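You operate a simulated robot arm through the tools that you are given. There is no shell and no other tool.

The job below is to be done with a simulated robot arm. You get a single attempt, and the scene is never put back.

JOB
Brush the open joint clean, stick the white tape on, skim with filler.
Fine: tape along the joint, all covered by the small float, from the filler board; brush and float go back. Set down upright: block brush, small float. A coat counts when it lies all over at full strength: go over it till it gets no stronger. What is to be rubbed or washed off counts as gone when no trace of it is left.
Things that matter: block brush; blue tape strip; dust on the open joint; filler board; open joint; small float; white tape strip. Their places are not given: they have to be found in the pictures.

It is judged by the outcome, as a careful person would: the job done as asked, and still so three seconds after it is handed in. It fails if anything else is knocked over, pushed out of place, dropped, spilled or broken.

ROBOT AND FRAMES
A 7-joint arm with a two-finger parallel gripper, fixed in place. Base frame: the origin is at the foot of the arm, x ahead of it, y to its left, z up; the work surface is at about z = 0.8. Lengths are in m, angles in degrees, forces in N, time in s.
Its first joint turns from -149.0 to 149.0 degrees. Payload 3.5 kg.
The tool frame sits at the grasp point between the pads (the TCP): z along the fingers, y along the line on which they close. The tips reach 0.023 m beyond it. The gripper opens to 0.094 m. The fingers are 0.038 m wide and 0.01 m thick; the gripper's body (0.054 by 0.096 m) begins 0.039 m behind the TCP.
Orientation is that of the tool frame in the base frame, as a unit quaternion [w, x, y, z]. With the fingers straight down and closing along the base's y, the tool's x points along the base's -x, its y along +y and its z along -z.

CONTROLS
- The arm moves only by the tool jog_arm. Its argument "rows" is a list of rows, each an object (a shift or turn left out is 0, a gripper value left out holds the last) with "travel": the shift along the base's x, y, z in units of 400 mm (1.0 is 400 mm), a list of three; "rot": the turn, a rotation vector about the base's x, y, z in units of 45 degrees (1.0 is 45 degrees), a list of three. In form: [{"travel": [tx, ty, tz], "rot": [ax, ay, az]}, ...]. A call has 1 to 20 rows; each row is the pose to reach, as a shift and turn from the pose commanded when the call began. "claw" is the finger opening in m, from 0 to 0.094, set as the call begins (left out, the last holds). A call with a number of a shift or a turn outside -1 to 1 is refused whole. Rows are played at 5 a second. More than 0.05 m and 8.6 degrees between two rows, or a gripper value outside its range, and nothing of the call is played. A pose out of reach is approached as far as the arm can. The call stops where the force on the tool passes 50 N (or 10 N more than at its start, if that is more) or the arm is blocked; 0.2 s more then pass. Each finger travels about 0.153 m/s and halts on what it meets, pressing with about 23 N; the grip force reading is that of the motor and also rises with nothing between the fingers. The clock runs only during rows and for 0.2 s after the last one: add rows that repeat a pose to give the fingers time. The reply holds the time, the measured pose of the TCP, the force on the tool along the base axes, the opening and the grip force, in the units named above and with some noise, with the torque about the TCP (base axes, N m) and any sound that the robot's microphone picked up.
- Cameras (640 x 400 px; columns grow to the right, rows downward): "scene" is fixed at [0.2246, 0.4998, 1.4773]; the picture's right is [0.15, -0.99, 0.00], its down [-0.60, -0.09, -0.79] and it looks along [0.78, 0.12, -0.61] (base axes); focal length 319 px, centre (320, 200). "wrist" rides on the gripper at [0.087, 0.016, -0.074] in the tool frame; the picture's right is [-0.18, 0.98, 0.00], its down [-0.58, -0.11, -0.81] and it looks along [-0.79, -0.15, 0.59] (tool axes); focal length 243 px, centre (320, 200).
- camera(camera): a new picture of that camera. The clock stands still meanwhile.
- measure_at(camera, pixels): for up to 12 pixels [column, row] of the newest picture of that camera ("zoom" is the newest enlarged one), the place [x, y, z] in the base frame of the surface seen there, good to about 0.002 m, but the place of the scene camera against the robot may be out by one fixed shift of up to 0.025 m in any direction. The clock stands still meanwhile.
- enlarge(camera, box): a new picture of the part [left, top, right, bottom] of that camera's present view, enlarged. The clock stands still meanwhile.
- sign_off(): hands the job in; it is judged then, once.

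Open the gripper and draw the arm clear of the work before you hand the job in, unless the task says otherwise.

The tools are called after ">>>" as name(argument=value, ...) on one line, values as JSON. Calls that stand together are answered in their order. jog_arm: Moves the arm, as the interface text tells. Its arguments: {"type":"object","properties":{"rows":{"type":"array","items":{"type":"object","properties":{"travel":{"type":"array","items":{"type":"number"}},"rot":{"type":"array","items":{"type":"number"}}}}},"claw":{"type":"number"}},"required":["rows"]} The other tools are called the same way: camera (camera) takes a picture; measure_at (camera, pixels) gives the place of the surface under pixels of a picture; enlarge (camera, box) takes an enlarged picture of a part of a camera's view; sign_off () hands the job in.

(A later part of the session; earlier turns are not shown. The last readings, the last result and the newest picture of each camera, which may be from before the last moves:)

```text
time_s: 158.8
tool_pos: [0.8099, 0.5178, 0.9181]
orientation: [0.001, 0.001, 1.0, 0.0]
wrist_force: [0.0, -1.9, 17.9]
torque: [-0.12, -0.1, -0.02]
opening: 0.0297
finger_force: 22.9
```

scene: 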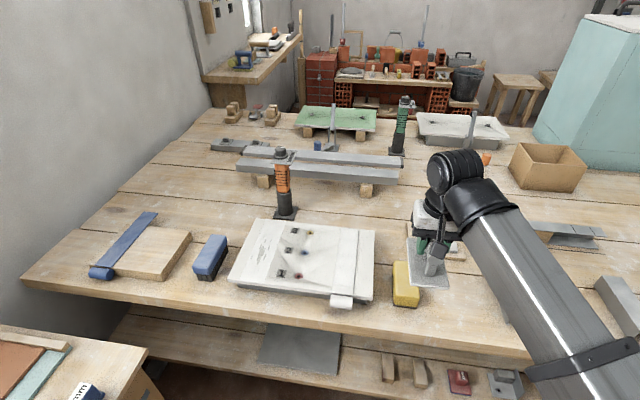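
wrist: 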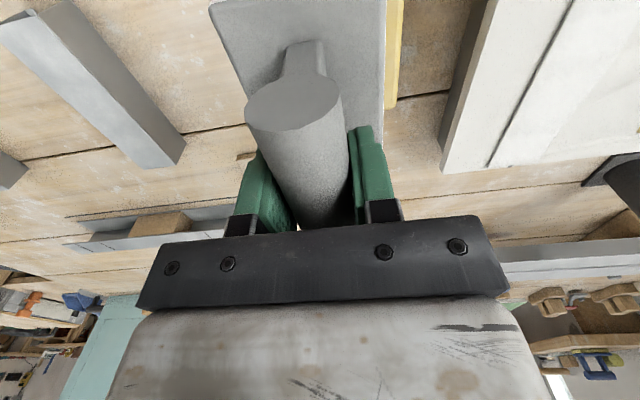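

Firm contact (18 N, balanced). I rub the far end again, then stroke to the near end and rub there.

>>> jog_arm(rows=[{"travel": [0.05, 0, 0.0005]}, {"travel": [0.1, 0, 0.0005]}, {"travel": [0.05, 0, 0.0005]}, {"travel": [0.0, 0, 0.0005]}, {"travel": [0.05, 0, 0.0005]}, {"travel": [0.1, 0, 0.0005]}, {"travel": [0.05, 0, 0.0005]}, {"travel": [0.0, 0, 0.0005]}, {"travel": [-0.05, 0, 0.0005]}, {"travel": [-0.1, 0, 0.0005]}, {"travel": [-0.15, 0, 0.0005]}, {"travel": [-0.2, 0, 0.0005]}, {"travel": [-0.25, 0, 0.0005]}, {"travel": [-0.3, 0, 0.0005]}, {"travel": [-0.25, 0, 0.0005]}, {"travel": [-0.2, 0, 0.0005]}, {"travel": [-0.25, 0, 0.0005]}, {"travel": [-0.3, 0, 0.0005]}, {"travel": [-0.25, 0, 0.0005]}, {"travel": [-0.2, 0, 0.0005]}])

```text
time_s: 163.0
tool_pos: [0.7301, 0.5177, 0.9167]
orientation: [0.0, 0.001, 1.0, 0.0]
wrist_force: [-1.0, 0.1, 3.4]
torque: [0.01, 0.0, -0.03]
opening: 0.0298
finger_force: 23.3
```

Still in contact. I press slightly more and rub the near end, then one long stroke.

>>> jog_arm(rows=[{"travel": [-0.03, 0, -0.0015]}, {"travel": [-0.07, 0, -0.0015]}, {"travel": [-0.11, 0, -0.0015]}, {"travel": [-0.07, 0, -0.0015]}, {"travel": [-0.02, 0, -0.0015]}, {"travel": [-0.07, 0, -0.0015]}, {"travel": [-0.11, 0, -0.0015]}, {"travel": [-0.07, 0, -0.0015]}, {"travel": [-0.02, 0, -0.0015]}, {"travel": [-0.07, 0, -0.002]}, {"travel": [-0.11, 0, -0.002]}, {"travel": [-0.07, 0, -0.002]}, {"travel": [-0.02, 0, -0.002]}, {"travel": [0.04, 0, -0.002]}, {"travel": [0.1, 0, -0.002]}, {"travel": [0.16, 0, -0.002]}, {"travel": [0.22, 0, -0.002]}, {"travel": [0.27, 0, -0.002]}, {"travel": [0.22, 0, -0.002]}, {"travel": [0.22, 0, -0.002]}])

```text
time_s: 167.2
tool_pos: [0.8204, 0.5171, 0.9166]
orientation: [0.0, 0.001, 1.0, 0.0]
wrist_force: [3.0, -0.7, 4.2]
torque: [-0.03, -0.19, -0.01]
opening: 0.0297
finger_force: 22.8
```

Contact stayed through. I lift, move aside and compare the scene pictures again.

>>> jog_arm(rows=[{"travel": [0, 0, 0.04]}, {"travel": [-0.06, -0.05, 0.12]}, {"travel": [-0.12, -0.14, 0.16]}, {"travel": [-0.17, -0.24, 0.19]}, {"travel": [-0.2, -0.34, 0.2]}, {"travel": [-0.2, -0.42, 0.2]}, {"travel": [-0.2, -0.46, 0.2]}, {"travel": [-0.2, -0.46, 0.2]}])

>>> enlarge(camera="scene", box=[335, 222, 375, 262])

>>> enlarge(camera="scene", box=[330, 258, 370, 298])

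>>> enlarge(camera="wrist", box=[480, 70, 620, 180])

>>> camera(camera="wrist")

```text
time_s: 169.0
tool_pos: [0.738, 0.3344, 0.996]
orientation: [0.0, 0.002, 1.0, 0.0]
wrist_force: [-0.4, 0.4, -1.3]
torque: [-0.01, -0.01, -0.02]
opening: 0.0295
finger_force: 22.9
```

```text
10.00 times, centred on (355, 242) of scene
```

zoom: 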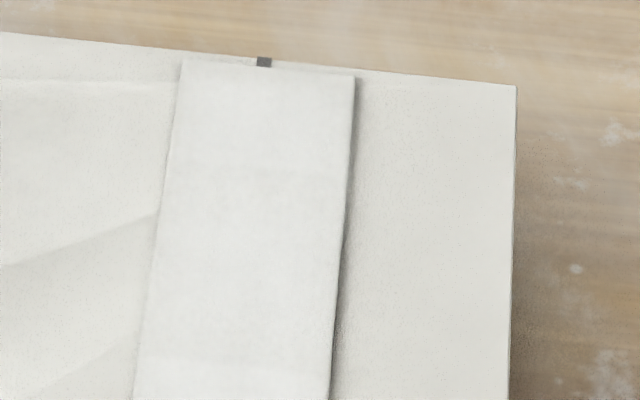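

```text
10.00 times, centred on (350, 278) of scene
```

zoom: 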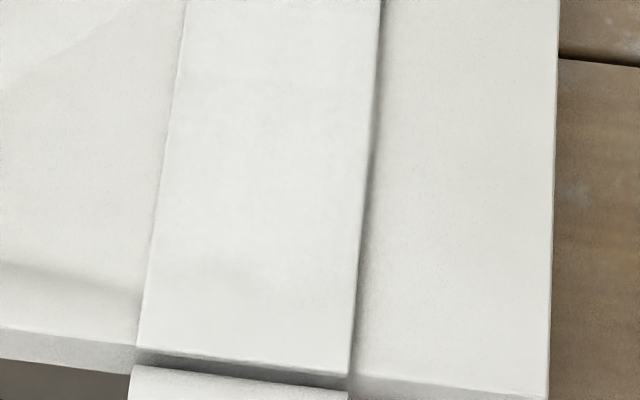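

```text
3.64 times, centred on (550, 125) of wrist
```

zoom: 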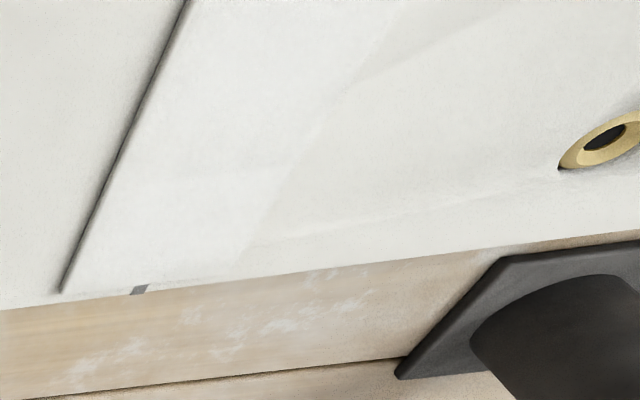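

```text
taken
```

wrist: 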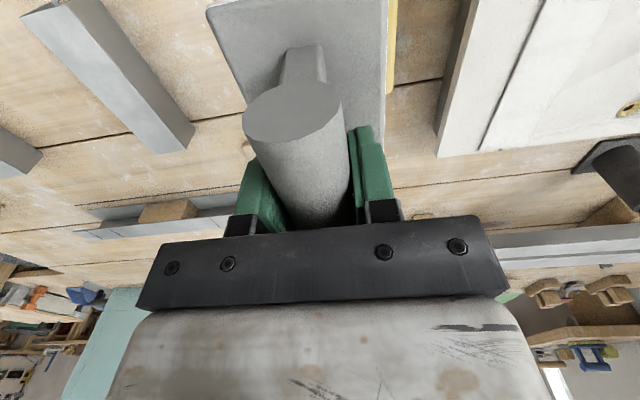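

The coat no longer changes; it lies evenly over the tape. Now I return the float: over its old place (TCP x 0.739, y 0.251) and down near the table.

>>> jog_arm(rows=[{"travel": [0, -0.1, 0]}, {"travel": [0.002, -0.208, 0]}, {"travel": [0.002, -0.208, -0.08]}, {"travel": [0.002, -0.208, -0.16]}, {"travel": [0.002, -0.208, -0.24]}, {"travel": [0.002, -0.208, -0.3]}, {"travel": [0.002, -0.208, -0.325]}, {"travel": [0.002, -0.208, -0.325]}])

>>> camera(camera="wrist")

>>> enlarge(camera="scene", box=[400, 210, 540, 330])

```text
time_s: 170.8
tool_pos: [0.7376, 0.2506, 0.8661]
orientation: [0.0, 0.001, 1.0, 0.0]
wrist_force: [-0.9, 0.6, -1.2]
torque: [-0.01, 0.01, -0.02]
opening: 0.0296
finger_force: 23.3
```

```text
taken
```

wrist: 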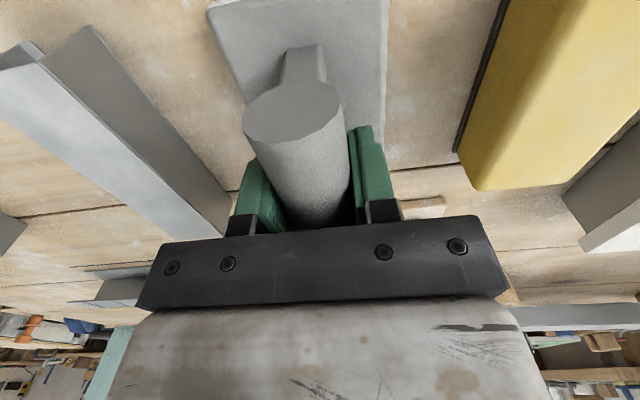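

```text
3.33 times, centred on (470, 270) of scene
```

zoom: 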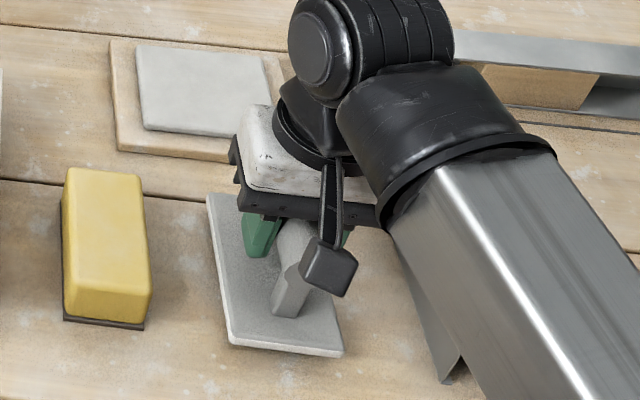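

The float hovers a few mm above its place, level. I lower in small steps to contact.

>>> jog_arm(rows=[{"travel": [0, 0, -0.008]}, {"travel": [0, 0, -0.014]}, {"travel": [0, 0, -0.016]}, {"travel": [0, 0, -0.016]}])

```text
time_s: 171.8
tool_pos: [0.7389, 0.2507, 0.8612]
orientation: [0.0, 0.001, 1.0, -0.001]
wrist_force: [0.9, 0.1, -1.9]
torque: [0.01, -0.01, -0.02]
opening: 0.0299
finger_force: 23.2
```

>>> jog_arm(rows=[{"travel": [0, 0, -0.003]}, {"travel": [0, 0, -0.006]}, {"travel": [0, 0, -0.006]}])

```text
time_s: 172.6
tool_pos: [0.7387, 0.2511, 0.8573]
orientation: [0.001, 0.001, 1.0, 0.0]
wrist_force: [-0.4, -0.1, -1.6]
torque: [0.0, -0.01, 0.0]
opening: 0.0295
finger_force: 23.5
```

>>> jog_arm(rows=[{"travel": [0, 0, -0.0025]}, {"travel": [0, 0, -0.0025]}])

```text
time_s: 173.2
tool_pos: [0.7394, 0.2509, 0.8574]
orientation: [0.0, 0.001, 1.0, 0.0]
wrist_force: [-0.7, -0.5, -1.8]
torque: [-0.02, 0.0, 0.04]
opening: 0.0295
finger_force: 23.0
```

>>> jog_arm(rows=[{"travel": [0, 0, -0.0025]}, {"travel": [0, 0, -0.0045]}, {"travel": [0, 0, -0.0045]}])

```text
time_s: 174.0
tool_pos: [0.7398, 0.2504, 0.855]
orientation: [0.001, 0.001, 1.0, 0.001]
wrist_force: [2.2, 3.2, 19.3]
torque: [-0.04, -0.01, -0.01]
opening: 0.0297
finger_force: 22.8
```

Contact, level (19 N, no torque). I ease off slightly and open the fingers.

>>> jog_arm(rows=[{"travel": [0, 0, 0.001]}, {"travel": [0, 0, 0.001]}])

>>> jog_arm(rows=[{"travel": [0, 0, 0]}, {"travel": [0, 0, 0]}, {"travel": [0, 0, 0]}], claw=0.065)

>>> camera(camera="wrist")

```text
time_s: 174.6
tool_pos: [0.7386, 0.2495, 0.8552]
orientation: [0.002, 0.001, 1.0, 0.0]
wrist_force: [7.2, 4.2, 18.0]
torque: [-0.02, -0.04, -0.01]
opening: 0.0299
finger_force: 23.0
```

```text
time_s: 175.4
tool_pos: [0.7396, 0.2506, 0.8541]
orientation: [0.0, 0.0, 1.0, 0.0]
wrist_force: [0.5, 0.2, 0.7]
torque: [0.03, 0.03, 0.0]
opening: 0.0651
finger_force: 0.1
```

```text
taken
```

wrist: 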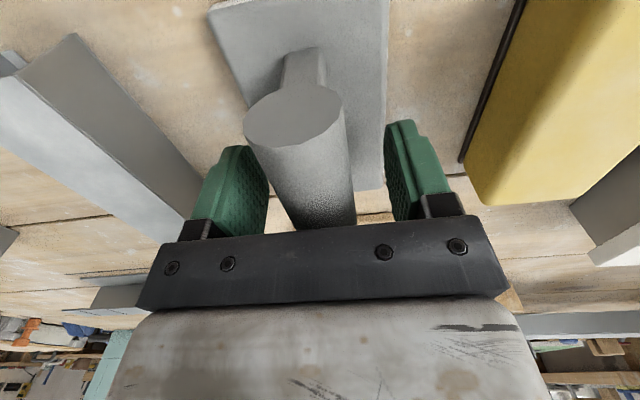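

The float stands free on its plate. I lift straight up and draw the arm back to review everything.

>>> jog_arm(rows=[{"travel": [0, 0, 0.1]}, {"travel": [0, 0, 0.2]}, {"travel": [0, 0, 0.3]}, {"travel": [-0.08, -0.02, 0.36]}, {"travel": [-0.18, -0.04, 0.38]}, {"travel": [-0.28, -0.06, 0.38]}, {"travel": [-0.36, -0.1, 0.38]}, {"travel": [-0.36, -0.18, 0.38]}, {"travel": [-0.36, -0.28, 0.38]}, {"travel": [-0.36, -0.38, 0.38]}, {"travel": [-0.36, -0.46, 0.38]}, {"travel": [-0.36, -0.46, 0.38]}])

>>> camera(camera="scene")

>>> camera(camera="wrist")

```text
time_s: 178.0
tool_pos: [0.5962, 0.0657, 1.0085]
orientation: [0.003, 0.002, 1.0, 0.0]
wrist_force: [17.3, 21.5, -36.7]
torque: [-2.66, -2.03, -2.45]
opening: 0.0649
finger_force: 0.0
```

```text
taken
```

scene: 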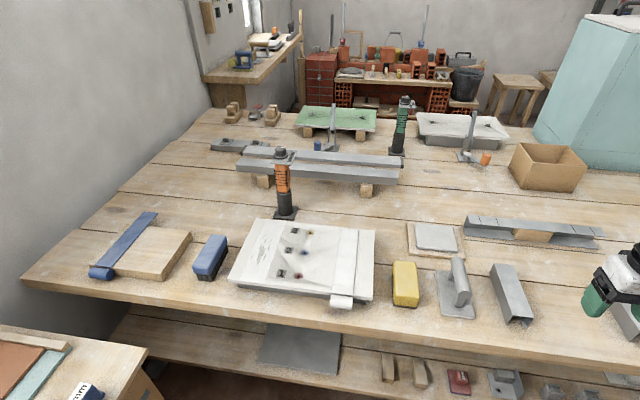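

```text
taken
```

wrist: 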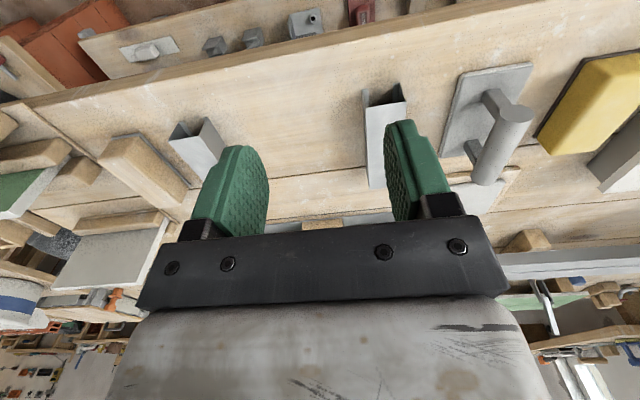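

Everything stands in place, but the wrist force reads high (about 45 N) with nothing on the table near the gripper – probably the folded arm touching itself. I retrace back to a more extended, free pose.

>>> jog_arm(rows=[{"travel": [0, 0.06, 0]}, {"travel": [0, 0.14, 0]}, {"travel": [0, 0.22, 0.02]}, {"travel": [0, 0.3, 0.04]}, {"travel": [0, 0.3, 0.04]}])

>>> camera(camera="scene")

```text
time_s: 179.2
tool_pos: [0.5926, 0.1873, 1.0243]
orientation: [-0.001, 0.002, 1.0, 0.0]
wrist_force: [-0.5, 0.1, 0.6]
torque: [-0.01, 0.03, 0.01]
opening: 0.0649
finger_force: 0.0
```

```text
taken
```

scene: 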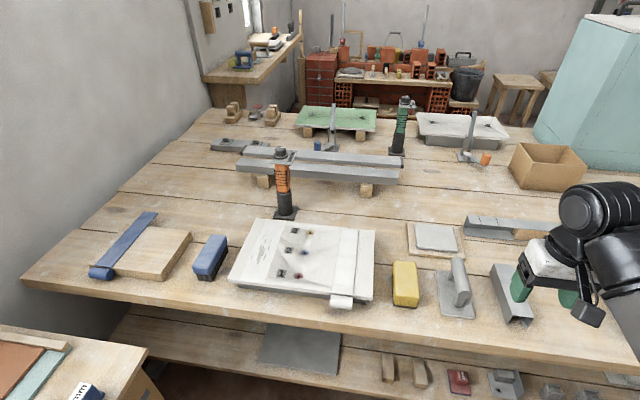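

The force is back to zero. I check the final state of the brush, tape and float in enlarged views.

>>> enlarge(camera="scene", box=[310, 215, 390, 315])

>>> enlarge(camera="scene", box=[380, 210, 540, 330])

>>> enlarge(camera="scene", box=[70, 190, 250, 302])

>>> measure_at(camera="scene", pixels=[[208, 237], [225, 240], [193, 269], [212, 274], [446, 313], [474, 315], [439, 264], [465, 270], [357, 231], [338, 230], [332, 292], [353, 296]])

```text
4.00 times, centred on (350, 265) of scene
```

zoom: 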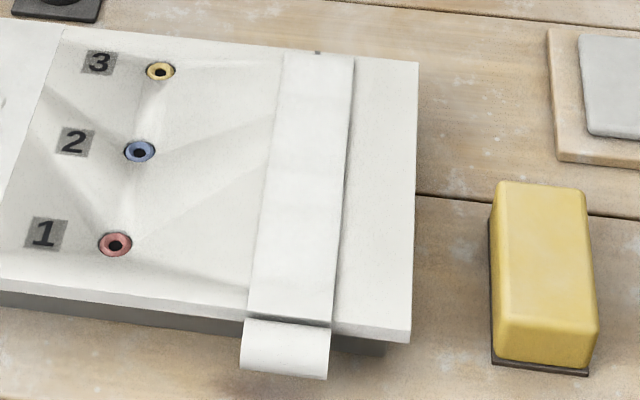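

```text
3.33 times, centred on (460, 270) of scene
```

zoom: 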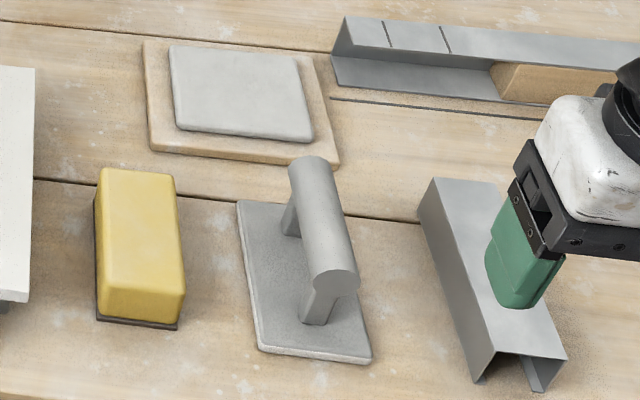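

```text
3.56 times, centred on (160, 246) of scene
```

zoom: 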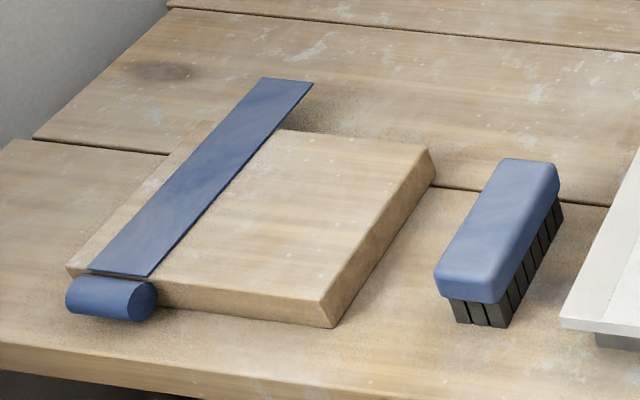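

```text
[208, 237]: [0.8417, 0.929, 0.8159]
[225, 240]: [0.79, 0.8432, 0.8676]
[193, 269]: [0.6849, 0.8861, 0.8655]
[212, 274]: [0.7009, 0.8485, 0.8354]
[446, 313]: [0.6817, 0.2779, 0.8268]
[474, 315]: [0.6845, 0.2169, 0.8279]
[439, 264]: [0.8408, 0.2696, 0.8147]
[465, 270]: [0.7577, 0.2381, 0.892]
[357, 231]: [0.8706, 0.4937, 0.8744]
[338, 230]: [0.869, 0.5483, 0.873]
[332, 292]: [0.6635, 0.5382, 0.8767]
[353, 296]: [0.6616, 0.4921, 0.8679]
```

All is in place. For a final check of the coat I look straight over the tape between the open fingers with the wrist camera.

>>> jog_arm(rows=[{"travel": [0, 0.1, 0]}, {"travel": [0, 0.2, 0]}, {"travel": [0, 0.31, 0]}, {"travel": [0, 0.42, 0]}, {"travel": [0, 0.53, 0]}, {"travel": [0, 0.64, 0]}, {"travel": [0, 0.75, -0.02]}, {"travel": [0, 0.82, -0.06]}, {"travel": [0, 0.82, -0.06]}], claw=0.094)

>>> camera(camera="wrist")

>>> enlarge(camera="wrist", box=[240, 80, 420, 230])

```text
time_s: 181.2
tool_pos: [0.5948, 0.5139, 0.9988]
orientation: [0.0, 0.001, 1.0, 0.0]
wrist_force: [-0.3, -0.4, -0.4]
torque: [0.01, -0.01, 0.0]
opening: 0.094
finger_force: 0.0
```

```text
taken
```

wrist: 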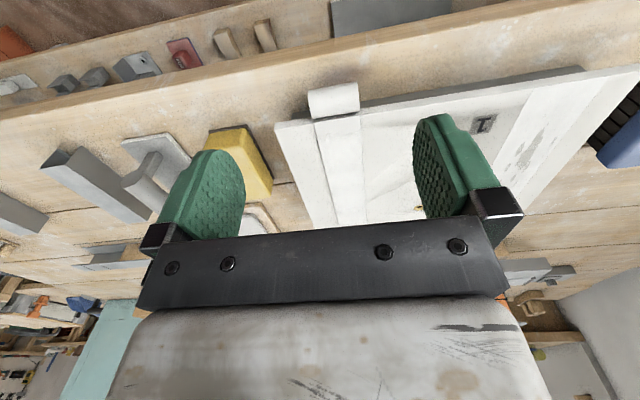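

```text
2.67 times, centred on (330, 155) of wrist
```

zoom: 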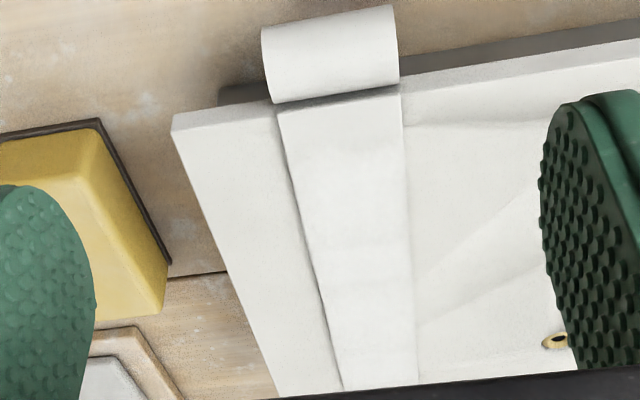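

I enlarge the tape's near, middle and far parts.

>>> enlarge(camera="wrist", box=[305, 105, 365, 165])

>>> enlarge(camera="wrist", box=[315, 160, 375, 225])

```text
6.67 times, centred on (335, 135) of wrist
```

zoom: 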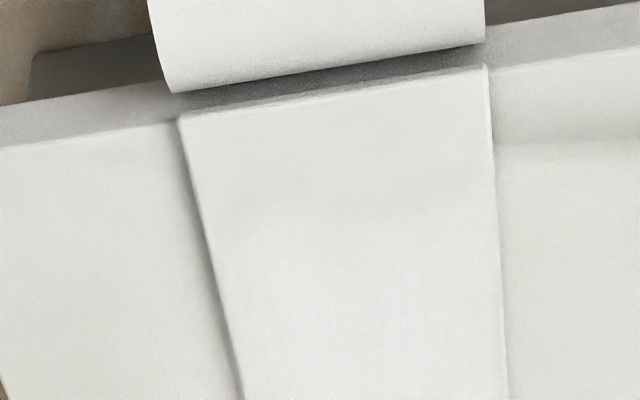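

```text
6.15 times, centred on (345, 192) of wrist
```

zoom: 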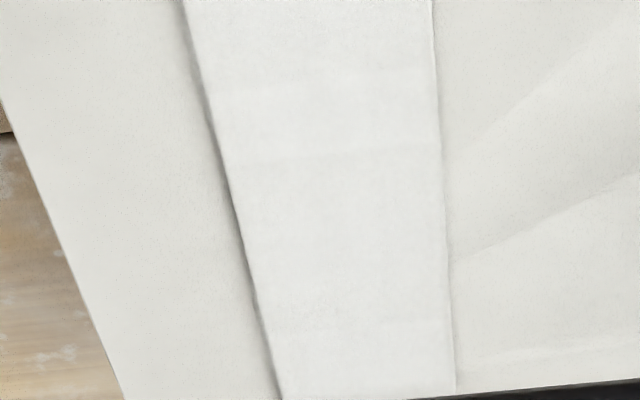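

The coat looks white and nearly even, but I still see faint tone steps across it (zoom y ≈ 200, 155). To be sure it lies at full strength, I'll do one more long round; I go back above the float.

>>> jog_arm(rows=[{"travel": [0.04, -0.08, 0]}, {"travel": [0.08, -0.16, 0]}, {"travel": [0.13, -0.25, 0]}, {"travel": [0.18, -0.34, 0]}, {"travel": [0.23, -0.43, 0]}, {"travel": [0.28, -0.52, -0.02]}, {"travel": [0.33, -0.6, -0.06]}, {"travel": [0.36, -0.658, -0.12]}, {"travel": [0.36, -0.658, -0.17]}, {"travel": [0.36, -0.658, -0.17]}], claw=0.065)

>>> camera(camera="wrist")

```text
time_s: 183.4
tool_pos: [0.7385, 0.2503, 0.9301]
orientation: [0.0, 0.001, 1.0, 0.0]
wrist_force: [0.2, -0.3, -1.2]
torque: [0.01, 0.02, 0.03]
opening: 0.0649
finger_force: 0.0
```

```text
taken
```

wrist: 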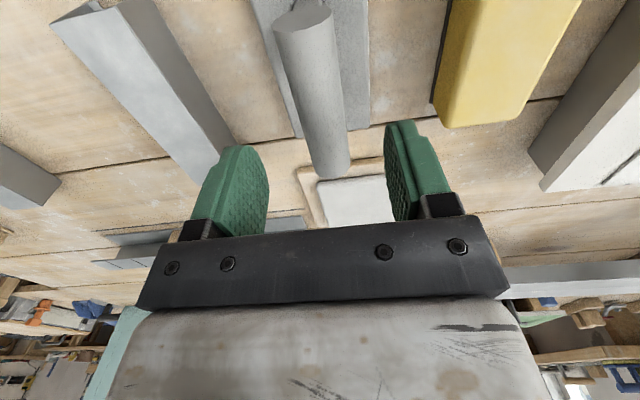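

The float stands as before, with its handle between the fingers. I descend to z 0.856 (a deeper grip than the first time) and close.

>>> jog_arm(rows=[{"travel": [0, 0, -0.08]}, {"travel": [0, 0, -0.14]}, {"travel": [0, 0, -0.185]}, {"travel": [0, 0, -0.185]}])

>>> jog_arm(rows=[{"travel": [0, 0, 0]}, {"travel": [0, 0, 0]}, {"travel": [0, 0, 0]}, {"travel": [0, 0, 0]}], claw=0.005)

```text
time_s: 184.4
tool_pos: [0.7404, 0.2515, 0.8575]
orientation: [0.0, 0.001, 1.0, 0.0]
wrist_force: [0.4, -0.1, -0.2]
torque: [0.0, 0.02, 0.01]
opening: 0.0649
finger_force: 0.1
```

```text
time_s: 185.4
tool_pos: [0.7407, 0.2527, 0.8567]
orientation: [0.0, 0.0, 1.0, 0.0]
wrist_force: [-0.7, -0.5, 0.2]
torque: [0.02, 0.01, -0.03]
opening: 0.03
finger_force: 22.3
```

Held. I carry it over the filler again and lower to just above.

>>> jog_arm(rows=[{"travel": [0, 0, 0.08]}, {"travel": [0, 0, 0.17]}, {"travel": [0, 0, 0.23]}, {"travel": [0.1, 0.01, 0.23]}, {"travel": [0.2, 0.025, 0.23]}, {"travel": [0.3, 0.04, 0.23]}, {"travel": [0.4, 0.05, 0.22]}, {"travel": [0.445, 0.058, 0.18]}, {"travel": [0.445, 0.058, 0.1]}, {"travel": [0.445, 0.058, 0.068]}, {"travel": [0.445, 0.058, 0.06]}, {"travel": [0.445, 0.058, 0.06]}])

```text
time_s: 188.0
tool_pos: [0.9174, 0.2751, 0.8816]
orientation: [0.0, 0.001, 1.0, 0.0]
wrist_force: [0.5, -0.3, -1.4]
torque: [-0.04, 0.03, 0.02]
opening: 0.0297
finger_force: 22.6
```

>>> jog_arm(rows=[{"travel": [0, 0, -0.004]}, {"travel": [0, 0, -0.007]}, {"travel": [0, 0, -0.009]}, {"travel": [0, 0, -0.009]}])

```text
time_s: 189.0
tool_pos: [0.9171, 0.274, 0.8788]
orientation: [0.001, 0.001, 1.0, 0.0]
wrist_force: [3.4, 1.8, 19.6]
torque: [-0.04, 0.0, -0.01]
opening: 0.0299
finger_force: 23.2
```

Loaded (20 N). I carry it to the middle of the tape.

>>> jog_arm(rows=[{"travel": [0, 0, 0.002]}, {"travel": [0, 0, 0.05]}, {"travel": [0, 0, 0.15]}, {"travel": [-0.03, 0.04, 0.23]}, {"travel": [-0.09, 0.12, 0.24]}, {"travel": [-0.15, 0.2, 0.24]}, {"travel": [-0.21, 0.28, 0.24]}, {"travel": [-0.27, 0.36, 0.24]}, {"travel": [-0.33, 0.44, 0.24]}, {"travel": [-0.39, 0.53, 0.24]}, {"travel": [-0.43, 0.609, 0.22]}, {"travel": [-0.43, 0.609, 0.15]}, {"travel": [-0.43, 0.609, 0.11]}, {"travel": [-0.43, 0.609, 0.1]}, {"travel": [-0.43, 0.609, 0.1]}])

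```text
time_s: 192.2
tool_pos: [0.7439, 0.5186, 0.9175]
orientation: [0.0, 0.001, 1.0, 0.0]
wrist_force: [-0.2, 0.5, -1.3]
torque: [-0.02, 0.01, -0.01]
opening: 0.0298
finger_force: 23.3
```

>>> jog_arm(rows=[{"travel": [0, -0.002, -0.0025]}, {"travel": [0, -0.002, -0.005]}, {"travel": [0, -0.002, -0.0065]}, {"travel": [0, -0.002, -0.0065]}])

```text
time_s: 193.2
tool_pos: [0.7446, 0.5185, 0.9145]
orientation: [0.0, 0.001, 1.0, 0.001]
wrist_force: [-0.2, 0.2, 1.6]
torque: [-0.01, -0.14, 0.02]
opening: 0.0299
finger_force: 23.2
```

Touching lightly. I press about 0.9 mm more and rub the near half.

>>> jog_arm(rows=[{"travel": [-0.04, 0, -0.0022]}, {"travel": [-0.09, 0, -0.0022]}, {"travel": [-0.135, 0, -0.0022]}, {"travel": [-0.09, 0, -0.0022]}, {"travel": [-0.04, 0, -0.0022]}, {"travel": [-0.09, 0, -0.0022]}, {"travel": [-0.135, 0, -0.0022]}, {"travel": [-0.09, 0, -0.0022]}, {"travel": [-0.04, 0, -0.0022]}, {"travel": [-0.09, 0, -0.0022]}, {"travel": [-0.135, 0, -0.0022]}, {"travel": [-0.09, 0, -0.0022]}, {"travel": [-0.04, 0, -0.0022]}, {"travel": [-0.09, 0, -0.0022]}, {"travel": [-0.135, 0, -0.0022]}, {"travel": [-0.09, 0, -0.0022]}, {"travel": [-0.04, 0, -0.0022]}, {"travel": [-0.09, 0, -0.0022]}, {"travel": [-0.135, 0, -0.0022]}, {"travel": [-0.135, 0, -0.0022]}])

```text
time_s: 197.4
tool_pos: [0.6897, 0.5192, 0.9134]
orientation: [0.0, 0.001, 1.0, 0.0]
wrist_force: [-0.7, -0.8, -1.9]
torque: [-0.01, 0.01, -0.02]
opening: 0.0298
finger_force: 22.6
```

Contact faded again as the float creeps in the grip, so I lower to regain it and keep lowering slightly while rubbing.

>>> jog_arm(rows=[{"travel": [0, 0, -0.002]}, {"travel": [0, 0, -0.003]}, {"travel": [0, 0, -0.003]}])

```text
time_s: 198.2
tool_pos: [0.6902, 0.5186, 0.9125]
orientation: [0.0, 0.001, 1.0, 0.0]
wrist_force: [1.2, 1.1, 2.8]
torque: [0.02, 0.11, -0.02]
opening: 0.0295
finger_force: 22.7
```

>>> jog_arm(rows=[{"travel": [0.03, 0, -0.001]}, {"travel": [0.07, 0, -0.001]}, {"travel": [0.1, 0, -0.001]}, {"travel": [0.06, 0, -0.0012]}, {"travel": [0.02, 0, -0.0014]}, {"travel": [0.06, 0, -0.0016]}, {"travel": [0.1, 0, -0.0018]}, {"travel": [0.06, 0, -0.002]}, {"travel": [0.02, 0, -0.002]}, {"travel": [0.06, 0, -0.0022]}, {"travel": [0.1, 0, -0.0024]}, {"travel": [0.06, 0, -0.0026]}, {"travel": [0.02, 0, -0.0026]}, {"travel": [0.07, 0, -0.0028]}, {"travel": [0.12, 0, -0.003]}, {"travel": [0.17, 0, -0.003]}, {"travel": [0.22, 0, -0.003]}, {"travel": [0.27, 0, -0.003]}, {"travel": [0.32, 0, -0.003]}, {"travel": [0.32, 0, -0.003]}])

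```text
time_s: 202.4
tool_pos: [0.8205, 0.5172, 0.9129]
orientation: [0.0, 0.001, 1.0, 0.0]
wrist_force: [0.4, 0.4, -0.7]
torque: [0.02, 0.02, -0.03]
opening: 0.0298
finger_force: 23.2
```

At the far end with light contact. I press further and rub there with progressive lowering.

>>> jog_arm(rows=[{"travel": [0, 0, -0.002]}, {"travel": [0.04, 0, -0.003]}, {"travel": [0.08, 0, -0.003]}, {"travel": [0.04, 0, -0.003]}, {"travel": [0.0, 0, -0.003]}, {"travel": [0.04, 0, -0.0032]}, {"travel": [0.08, 0, -0.0034]}, {"travel": [0.04, 0, -0.0036]}, {"travel": [0.0, 0, -0.0038]}, {"travel": [0.04, 0, -0.004]}, {"travel": [0.08, 0, -0.004]}, {"travel": [0.04, 0, -0.0042]}, {"travel": [0.0, 0, -0.0044]}, {"travel": [0.04, 0, -0.0046]}, {"travel": [0.08, 0, -0.0046]}, {"travel": [0.04, 0, -0.0048]}, {"travel": [0.0, 0, -0.005]}, {"travel": [-0.04, 0, -0.005]}, {"travel": [-0.08, 0, -0.005]}, {"travel": [-0.08, 0, -0.005]}])

```text
time_s: 206.6
tool_pos: [0.7874, 0.5166, 0.9123]
orientation: [0.0, 0.001, 1.0, 0.0]
wrist_force: [0.2, 0.3, -1.5]
torque: [-0.02, 0.04, 0.0]
opening: 0.0297
finger_force: 22.9
```

Again unloaded at the end. I lower until there is firm contact here.

>>> jog_arm(rows=[{"travel": [0, 0, -0.002]}, {"travel": [0, 0, -0.004]}, {"travel": [0, 0, -0.004]}])

```text
time_s: 207.4
tool_pos: [0.7859, 0.5176, 0.9113]
orientation: [0.001, 0.001, 1.0, 0.0]
wrist_force: [-2.5, -0.3, 17.2]
torque: [-0.07, -0.11, -0.01]
opening: 0.0296
finger_force: 22.8
```

Firm contact at 17 N. I make full-length strokes.

>>> jog_arm(rows=[{"travel": [0.05, 0, 0]}, {"travel": [0.1, 0, 0]}, {"travel": [0.15, 0, 0]}, {"travel": [0.1, 0, 0]}, {"travel": [0.05, 0, 0]}, {"travel": [0.1, 0, 0]}, {"travel": [0.15, 0, 0]}, {"travel": [0.1, 0, 0]}, {"travel": [0.05, 0, 0]}, {"travel": [0.0, 0, 0]}, {"travel": [-0.05, 0, 0]}, {"travel": [-0.1, 0, 0]}, {"travel": [-0.15, 0, 0]}, {"travel": [-0.2, 0, 0]}, {"travel": [-0.24, 0, 0]}, {"travel": [-0.19, 0, 0]}, {"travel": [-0.14, 0, 0]}, {"travel": [-0.19, 0, 0]}, {"travel": [-0.24, 0, 0]}, {"travel": [-0.24, 0, 0]}])

```text
time_s: 211.6
tool_pos: [0.6905, 0.5155, 0.9087]
orientation: [0.0, 0.001, 1.0, 0.001]
wrist_force: [-0.6, -0.6, 2.0]
torque: [-0.03, 0.19, 0.01]
opening: 0.0298
finger_force: 23.5
```

Contact remained. I press once more, rub the near end, stroke to the far end and back, then look.

>>> jog_arm(rows=[{"travel": [0.0, 0.003, -0.002]}, {"travel": [0.05, 0.003, -0.002]}, {"travel": [0.1, 0.003, -0.002]}, {"travel": [0.05, 0.003, -0.002]}, {"travel": [0.0, 0.003, -0.002]}, {"travel": [0.05, 0.003, -0.0025]}, {"travel": [0.1, 0.003, -0.0025]}, {"travel": [0.05, 0.003, -0.0025]}, {"travel": [0.0, 0.003, -0.0025]}, {"travel": [0.06, 0.003, -0.0025]}, {"travel": [0.12, 0.003, -0.0025]}, {"travel": [0.18, 0.003, -0.0025]}, {"travel": [0.24, 0.003, -0.0025]}, {"travel": [0.3, 0.003, -0.0025]}, {"travel": [0.36, 0.003, -0.0025]}, {"travel": [0.4, 0.003, -0.0025]}, {"travel": [0.35, 0.003, -0.0025]}, {"travel": [0.3, 0.003, -0.0025]}, {"travel": [0.35, 0.003, -0.0025]}, {"travel": [0.4, 0.003, -0.0025]}])

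```text
time_s: 215.8
tool_pos: [0.8512, 0.5202, 0.9074]
orientation: [0.0, 0.0, 1.0, 0.0]
wrist_force: [-0.4, 0.7, -2.2]
torque: [0.01, 0.0, 0.02]
opening: 0.0296
finger_force: 22.9
```

I lift and move aside to compare with the earlier scene pictures.

>>> jog_arm(rows=[{"travel": [0, 0, 0.04]}, {"travel": [-0.06, -0.05, 0.12]}, {"travel": [-0.12, -0.14, 0.17]}, {"travel": [-0.18, -0.24, 0.2]}, {"travel": [-0.24, -0.34, 0.2]}, {"travel": [-0.28, -0.42, 0.2]}, {"travel": [-0.28, -0.47, 0.2]}, {"travel": [-0.28, -0.47, 0.2]}])

>>> enlarge(camera="scene", box=[335, 222, 375, 262])

>>> enlarge(camera="scene", box=[330, 258, 370, 298])

>>> enlarge(camera="scene", box=[310, 215, 390, 315])

```text
time_s: 217.6
tool_pos: [0.7378, 0.3323, 0.9864]
orientation: [0.0, 0.001, 1.0, 0.001]
wrist_force: [0.6, 1.0, -1.8]
torque: [-0.02, -0.05, 0.02]
opening: 0.0297
finger_force: 23.2
```

```text
10.00 times, centred on (355, 242) of scene
```

zoom: 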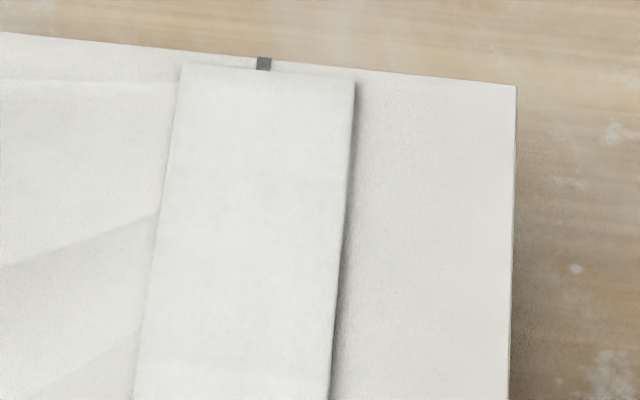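

```text
10.00 times, centred on (350, 278) of scene
```

zoom: 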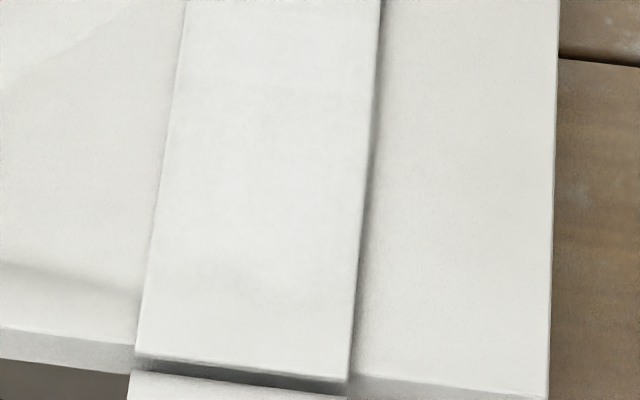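

```text
4.00 times, centred on (350, 265) of scene
```

zoom: 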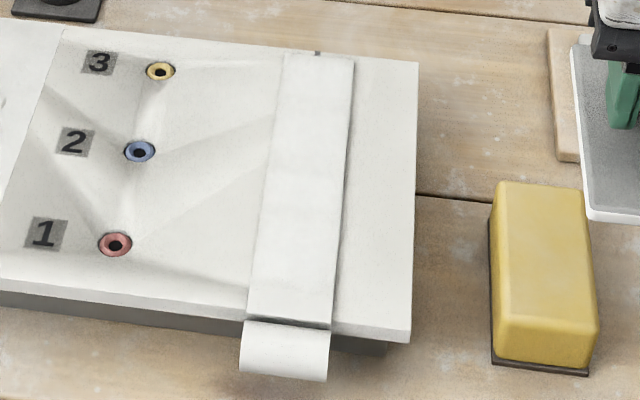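

The coat's tone is unchanged (so at full strength), but the tape has crept about 2 mm toward the front, so I stop rubbing. I measure the tape's ends against the joint.

>>> enlarge(camera="scene", box=[335, 222, 375, 262])

>>> measure_at(camera="zoom", pixels=[[190, 72], [345, 88], [262, 78], [263, 61], [263, 66], [150, 52], [480, 88], [170, 200], [340, 200]])

```text
10.00 times, centred on (355, 242) of scene
```

zoom: 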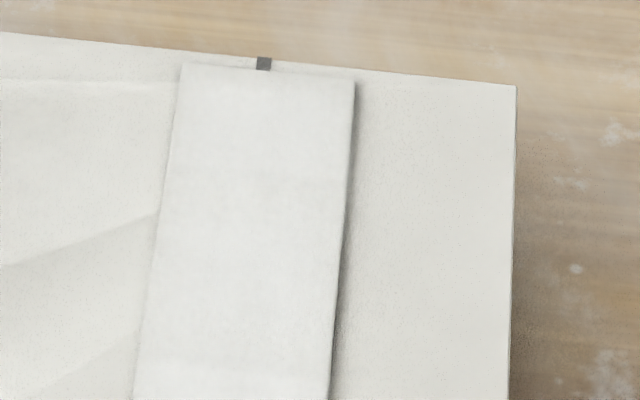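

```text
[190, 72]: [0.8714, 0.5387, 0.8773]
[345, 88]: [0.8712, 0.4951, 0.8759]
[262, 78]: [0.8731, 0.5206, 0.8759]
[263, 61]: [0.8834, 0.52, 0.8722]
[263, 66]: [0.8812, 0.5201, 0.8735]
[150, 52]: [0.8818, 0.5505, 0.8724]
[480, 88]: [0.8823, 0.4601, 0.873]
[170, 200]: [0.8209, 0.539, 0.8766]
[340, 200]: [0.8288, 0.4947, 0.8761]
```

I also check the near end: the strip's near edge against the board's front edge.

>>> enlarge(camera="scene", box=[325, 280, 365, 310])

>>> measure_at(camera="zoom", pixels=[[140, 185], [160, 100], [400, 195], [405, 215], [300, 195], [250, 190], [60, 165], [500, 230], [250, 260], [250, 330], [420, 130], [300, 100]])

```text
13.33 times, centred on (345, 295) of scene
```

zoom: 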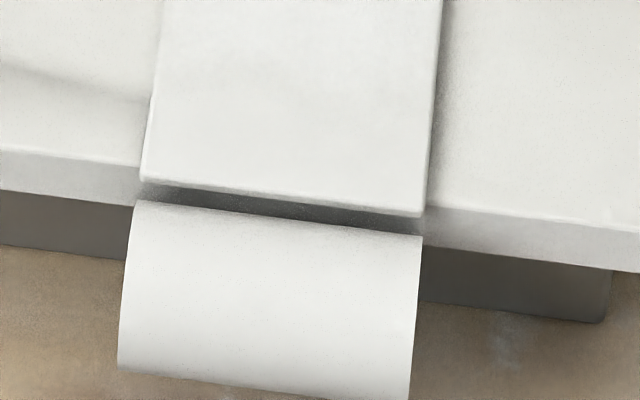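

```text
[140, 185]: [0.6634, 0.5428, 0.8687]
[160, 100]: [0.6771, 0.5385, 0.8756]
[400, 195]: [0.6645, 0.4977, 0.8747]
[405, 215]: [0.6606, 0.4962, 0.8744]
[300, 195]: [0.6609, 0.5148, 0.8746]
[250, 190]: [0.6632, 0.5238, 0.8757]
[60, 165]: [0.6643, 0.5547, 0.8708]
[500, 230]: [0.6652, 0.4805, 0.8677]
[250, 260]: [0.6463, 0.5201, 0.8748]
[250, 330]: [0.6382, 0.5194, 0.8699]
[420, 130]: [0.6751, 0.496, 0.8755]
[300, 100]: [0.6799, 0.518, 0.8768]
```

The strip overhangs the board's front by about 2–3 mm. I'll nudge it back with forward-only strokes of the float, starting at the near end.

>>> jog_arm(rows=[{"travel": [-0.02, 0.1, 0]}, {"travel": [-0.04, 0.2, 0]}, {"travel": [-0.06, 0.3, 0]}, {"travel": [-0.08, 0.4, -0.02]}, {"travel": [-0.095, 0.463, -0.08]}, {"travel": [-0.095, 0.463, -0.14]}, {"travel": [-0.095, 0.463, -0.18]}, {"travel": [-0.095, 0.463, -0.18]}])

```text
time_s: 219.4
tool_pos: [0.7015, 0.5167, 0.9159]
orientation: [0.0, 0.001, 1.0, 0.0]
wrist_force: [-0.1, -0.9, -1.8]
torque: [-0.02, 0.03, 0.05]
opening: 0.0298
finger_force: 22.9
```

>>> jog_arm(rows=[{"travel": [0, 0, -0.008]}, {"travel": [0, 0, -0.015]}, {"travel": [0, 0, -0.02]}, {"travel": [0, 0, -0.02]}])

```text
time_s: 220.4
tool_pos: [0.7021, 0.5168, 0.9075]
orientation: [0.001, 0.001, 1.0, 0.0]
wrist_force: [0.9, -0.4, -1.9]
torque: [-0.04, 0.0, 0.01]
opening: 0.0295
finger_force: 22.9
```

>>> jog_arm(rows=[{"travel": [0, 0, -0.003]}, {"travel": [0, 0, -0.005]}, {"travel": [0, 0, -0.005]}])

```text
time_s: 221.2
tool_pos: [0.7005, 0.5168, 0.9068]
orientation: [0.001, 0.001, 1.0, 0.001]
wrist_force: [1.0, 2.3, 19.9]
torque: [0.01, 0.03, 0.04]
opening: 0.0297
finger_force: 23.0
```

Firm contact (20 N). I stroke forward only, then lift.

>>> jog_arm(rows=[{"travel": [0.03, 0, 0]}, {"travel": [0.07, 0, 0]}, {"travel": [0.11, 0, 0]}, {"travel": [0.15, 0, 0]}, {"travel": [0.19, 0, 0]}, {"travel": [0.23, 0, 0]}, {"travel": [0.26, 0, 0.01]}, {"travel": [0.26, 0, 0.06]}, {"travel": [0.26, 0, 0.06]}])

>>> enlarge(camera="scene", box=[325, 280, 365, 310])

```text
time_s: 223.2
tool_pos: [0.8059, 0.5159, 0.9282]
orientation: [0.001, 0.0, 1.0, 0.0]
wrist_force: [-0.2, -0.1, -0.9]
torque: [-0.02, 0.01, 0.0]
opening: 0.0296
finger_force: 22.9
```

```text
13.33 times, centred on (345, 295) of scene
```

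zoom: 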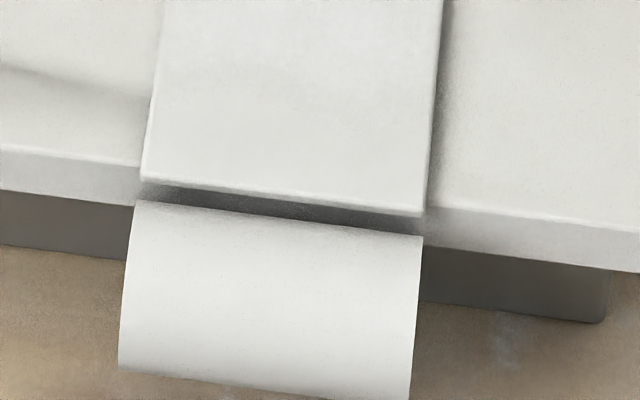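

The tape did not move at all – it is firmly stuck, so I leave it. I take the float back: up, over to its place, and down near the table.

>>> jog_arm(rows=[{"travel": [0, 0, 0.08]}, {"travel": [-0.02, -0.05, 0.14]}, {"travel": [-0.04, -0.15, 0.15]}, {"travel": [-0.06, -0.25, 0.15]}, {"travel": [-0.09, -0.35, 0.15]}, {"travel": [-0.11, -0.45, 0.15]}, {"travel": [-0.14, -0.55, 0.15]}, {"travel": [-0.164, -0.66, 0.14]}, {"travel": [-0.164, -0.66, 0.06]}, {"travel": [-0.164, -0.66, -0.03]}, {"travel": [-0.164, -0.66, -0.11]}, {"travel": [-0.164, -0.66, -0.16]}, {"travel": [-0.164, -0.66, -0.175]}, {"travel": [-0.164, -0.66, -0.175]}])

>>> camera(camera="wrist")

>>> enlarge(camera="scene", box=[400, 210, 540, 330])

```text
time_s: 226.2
tool_pos: [0.7398, 0.2502, 0.8583]
orientation: [0.0, 0.001, 1.0, 0.001]
wrist_force: [0.2, 0.7, -2.2]
torque: [-0.01, 0.0, 0.04]
opening: 0.0298
finger_force: 23.5
```

```text
taken
```

wrist: 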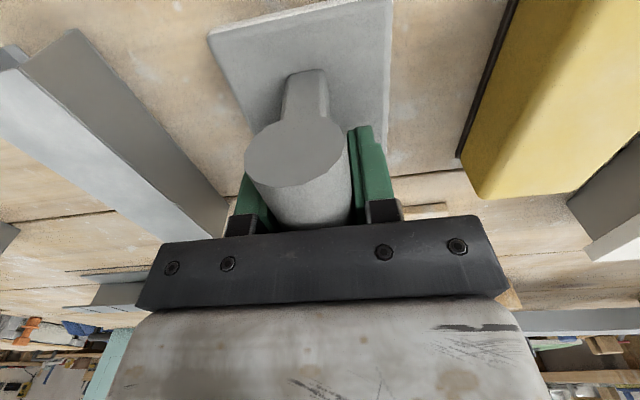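

```text
3.33 times, centred on (470, 270) of scene
```

zoom: 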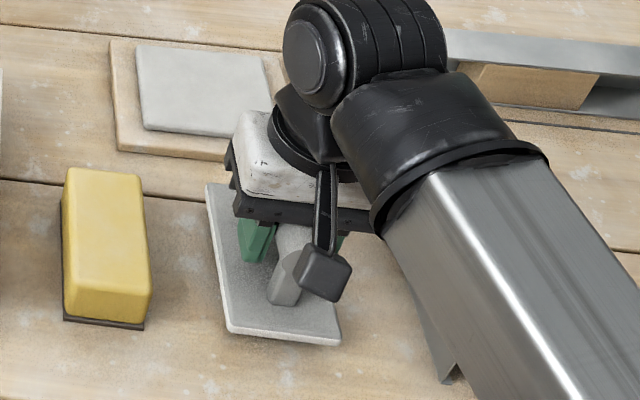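

I measure the float's plate and handle in the wrist view to see how it sits in the grip now.

>>> measure_at(camera="wrist", pixels=[[214, 40], [386, 8], [300, 50], [250, 100], [385, 120], [295, 150], [265, 155], [330, 145], [300, 80], [355, 60]])

```text
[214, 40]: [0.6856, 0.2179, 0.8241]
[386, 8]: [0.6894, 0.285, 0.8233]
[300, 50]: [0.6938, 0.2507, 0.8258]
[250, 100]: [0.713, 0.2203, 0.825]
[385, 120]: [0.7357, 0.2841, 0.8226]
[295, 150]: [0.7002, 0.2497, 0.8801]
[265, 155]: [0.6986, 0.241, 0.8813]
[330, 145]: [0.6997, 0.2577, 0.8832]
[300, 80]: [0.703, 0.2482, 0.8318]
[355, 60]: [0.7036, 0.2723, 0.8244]
```

The float has slid about 10 mm forward in the grip (plate's near edge at 0.685 instead of 0.675). I shift back 10 mm and lower in small steps.

>>> jog_arm(rows=[{"travel": [-0.025, 0, 0]}, {"travel": [-0.025, 0, -0.01]}, {"travel": [-0.025, 0, -0.018]}, {"travel": [-0.025, 0, -0.018]}])

```text
time_s: 227.2
tool_pos: [0.7295, 0.2522, 0.8524]
orientation: [0.0, 0.001, 1.0, -0.001]
wrist_force: [-0.5, 0.2, -2.0]
torque: [-0.01, 0.03, 0.03]
opening: 0.0298
finger_force: 23.2
```

>>> jog_arm(rows=[{"travel": [0, 0, -0.004]}, {"travel": [0, 0, -0.0075]}, {"travel": [0, 0, -0.0075]}])

```text
time_s: 228.0
tool_pos: [0.7293, 0.2523, 0.849]
orientation: [-0.001, 0.001, 1.0, 0.0]
wrist_force: [-0.7, 0.2, -2.5]
torque: [-0.04, 0.01, 0.0]
opening: 0.0297
finger_force: 23.1
```

>>> jog_arm(rows=[{"travel": [0, 0, -0.0025]}, {"travel": [0, 0, -0.004]}, {"travel": [0, 0, -0.004]}])

```text
time_s: 228.8
tool_pos: [0.7282, 0.252, 0.8477]
orientation: [0.0, 0.001, 1.0, 0.0]
wrist_force: [-0.3, 0.2, -1.7]
torque: [0.01, 0.01, 0.02]
opening: 0.0296
finger_force: 22.9
```

>>> jog_arm(rows=[{"travel": [0, 0, -0.0025]}, {"travel": [0, 0, -0.004]}, {"travel": [0, 0, -0.004]}])

```text
time_s: 229.6
tool_pos: [0.7298, 0.2516, 0.8458]
orientation: [0.001, 0.001, 1.0, 0.0]
wrist_force: [0.4, -0.1, -2.1]
torque: [0.01, 0.03, 0.03]
opening: 0.0297
finger_force: 22.9
```

Not yet touching at 0.8458; a bit lower.

>>> jog_arm(rows=[{"travel": [0, 0, -0.0025]}, {"travel": [0, 0, -0.0035]}, {"travel": [0, 0, -0.0035]}])

```text
time_s: 230.4
tool_pos: [0.7291, 0.2523, 0.8441]
orientation: [0.001, 0.001, 1.0, 0.0]
wrist_force: [0.3, -1.9, 20.1]
torque: [0.01, -0.03, -0.03]
opening: 0.0299
finger_force: 22.9
```

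Contact, level (20 N). I ease by half a millimetre and open the fingers.

>>> jog_arm(rows=[{"travel": [0, 0, 0.0012]}, {"travel": [0, 0, 0.0012]}])

>>> jog_arm(rows=[{"travel": [0, 0, 0]}, {"travel": [0, 0, 0]}, {"travel": [0, 0, 0]}], claw=0.065)

>>> camera(camera="wrist")

```text
time_s: 231.0
tool_pos: [0.728, 0.2519, 0.8434]
orientation: [0.001, 0.001, 1.0, 0.0]
wrist_force: [4.2, -5.3, 14.4]
torque: [-0.03, -0.3, -0.11]
opening: 0.0298
finger_force: 23.5
```

```text
time_s: 231.8
tool_pos: [0.7292, 0.2532, 0.8451]
orientation: [-0.001, 0.002, 1.0, 0.0]
wrist_force: [0.0, 0.4, -0.7]
torque: [0.0, 0.0, 0.0]
opening: 0.0652
finger_force: 0.1
```

```text
taken
```

wrist: 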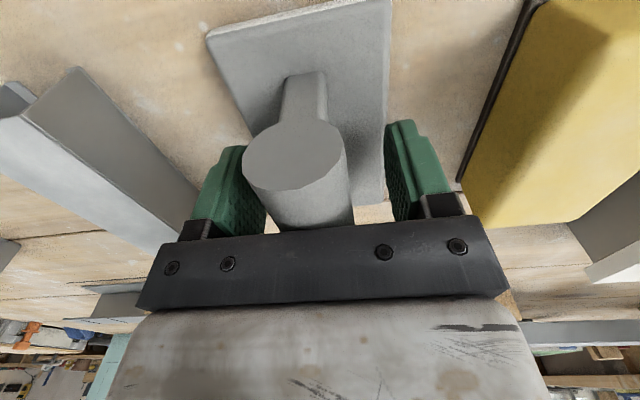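

The float stands free. I lift straight up, then draw back to a free pose at moderate height and check everything.

>>> jog_arm(rows=[{"travel": [0, 0, 0.08]}, {"travel": [0, 0, 0.18]}, {"travel": [0, 0, 0.29]}, {"travel": [0, 0, 0.38]}, {"travel": [-0.08, -0.02, 0.42]}, {"travel": [-0.18, -0.06, 0.44]}, {"travel": [-0.26, -0.1, 0.44]}, {"travel": [-0.3, -0.14, 0.44]}, {"travel": [-0.3, -0.14, 0.44]}])

>>> camera(camera="scene")

>>> camera(camera="wrist")

```text
time_s: 233.8
tool_pos: [0.608, 0.1961, 1.0239]
orientation: [-0.001, 0.001, 1.0, 0.001]
wrist_force: [-0.4, 0.2, -0.5]
torque: [-0.01, -0.02, 0.03]
opening: 0.0652
finger_force: 0.1
```

```text
taken
```

scene: 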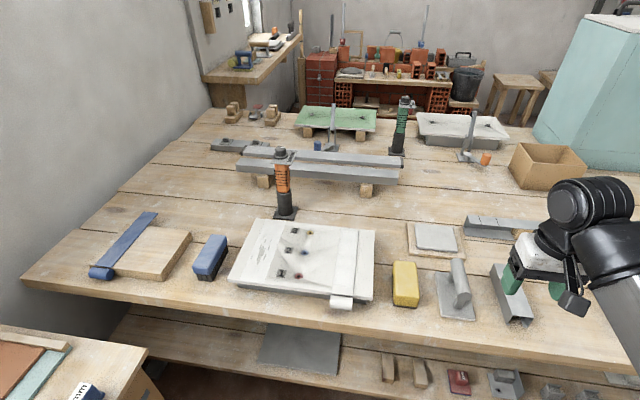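

```text
taken
```

wrist: 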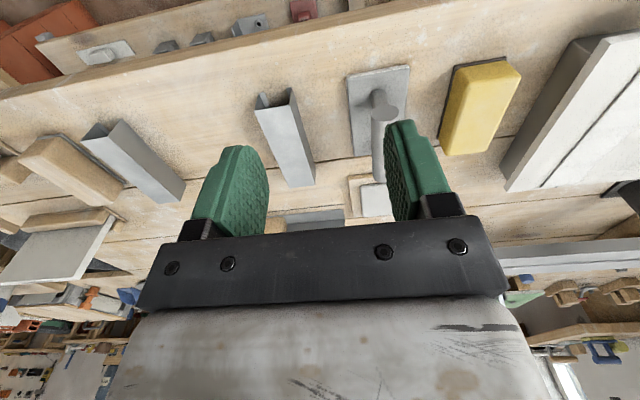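

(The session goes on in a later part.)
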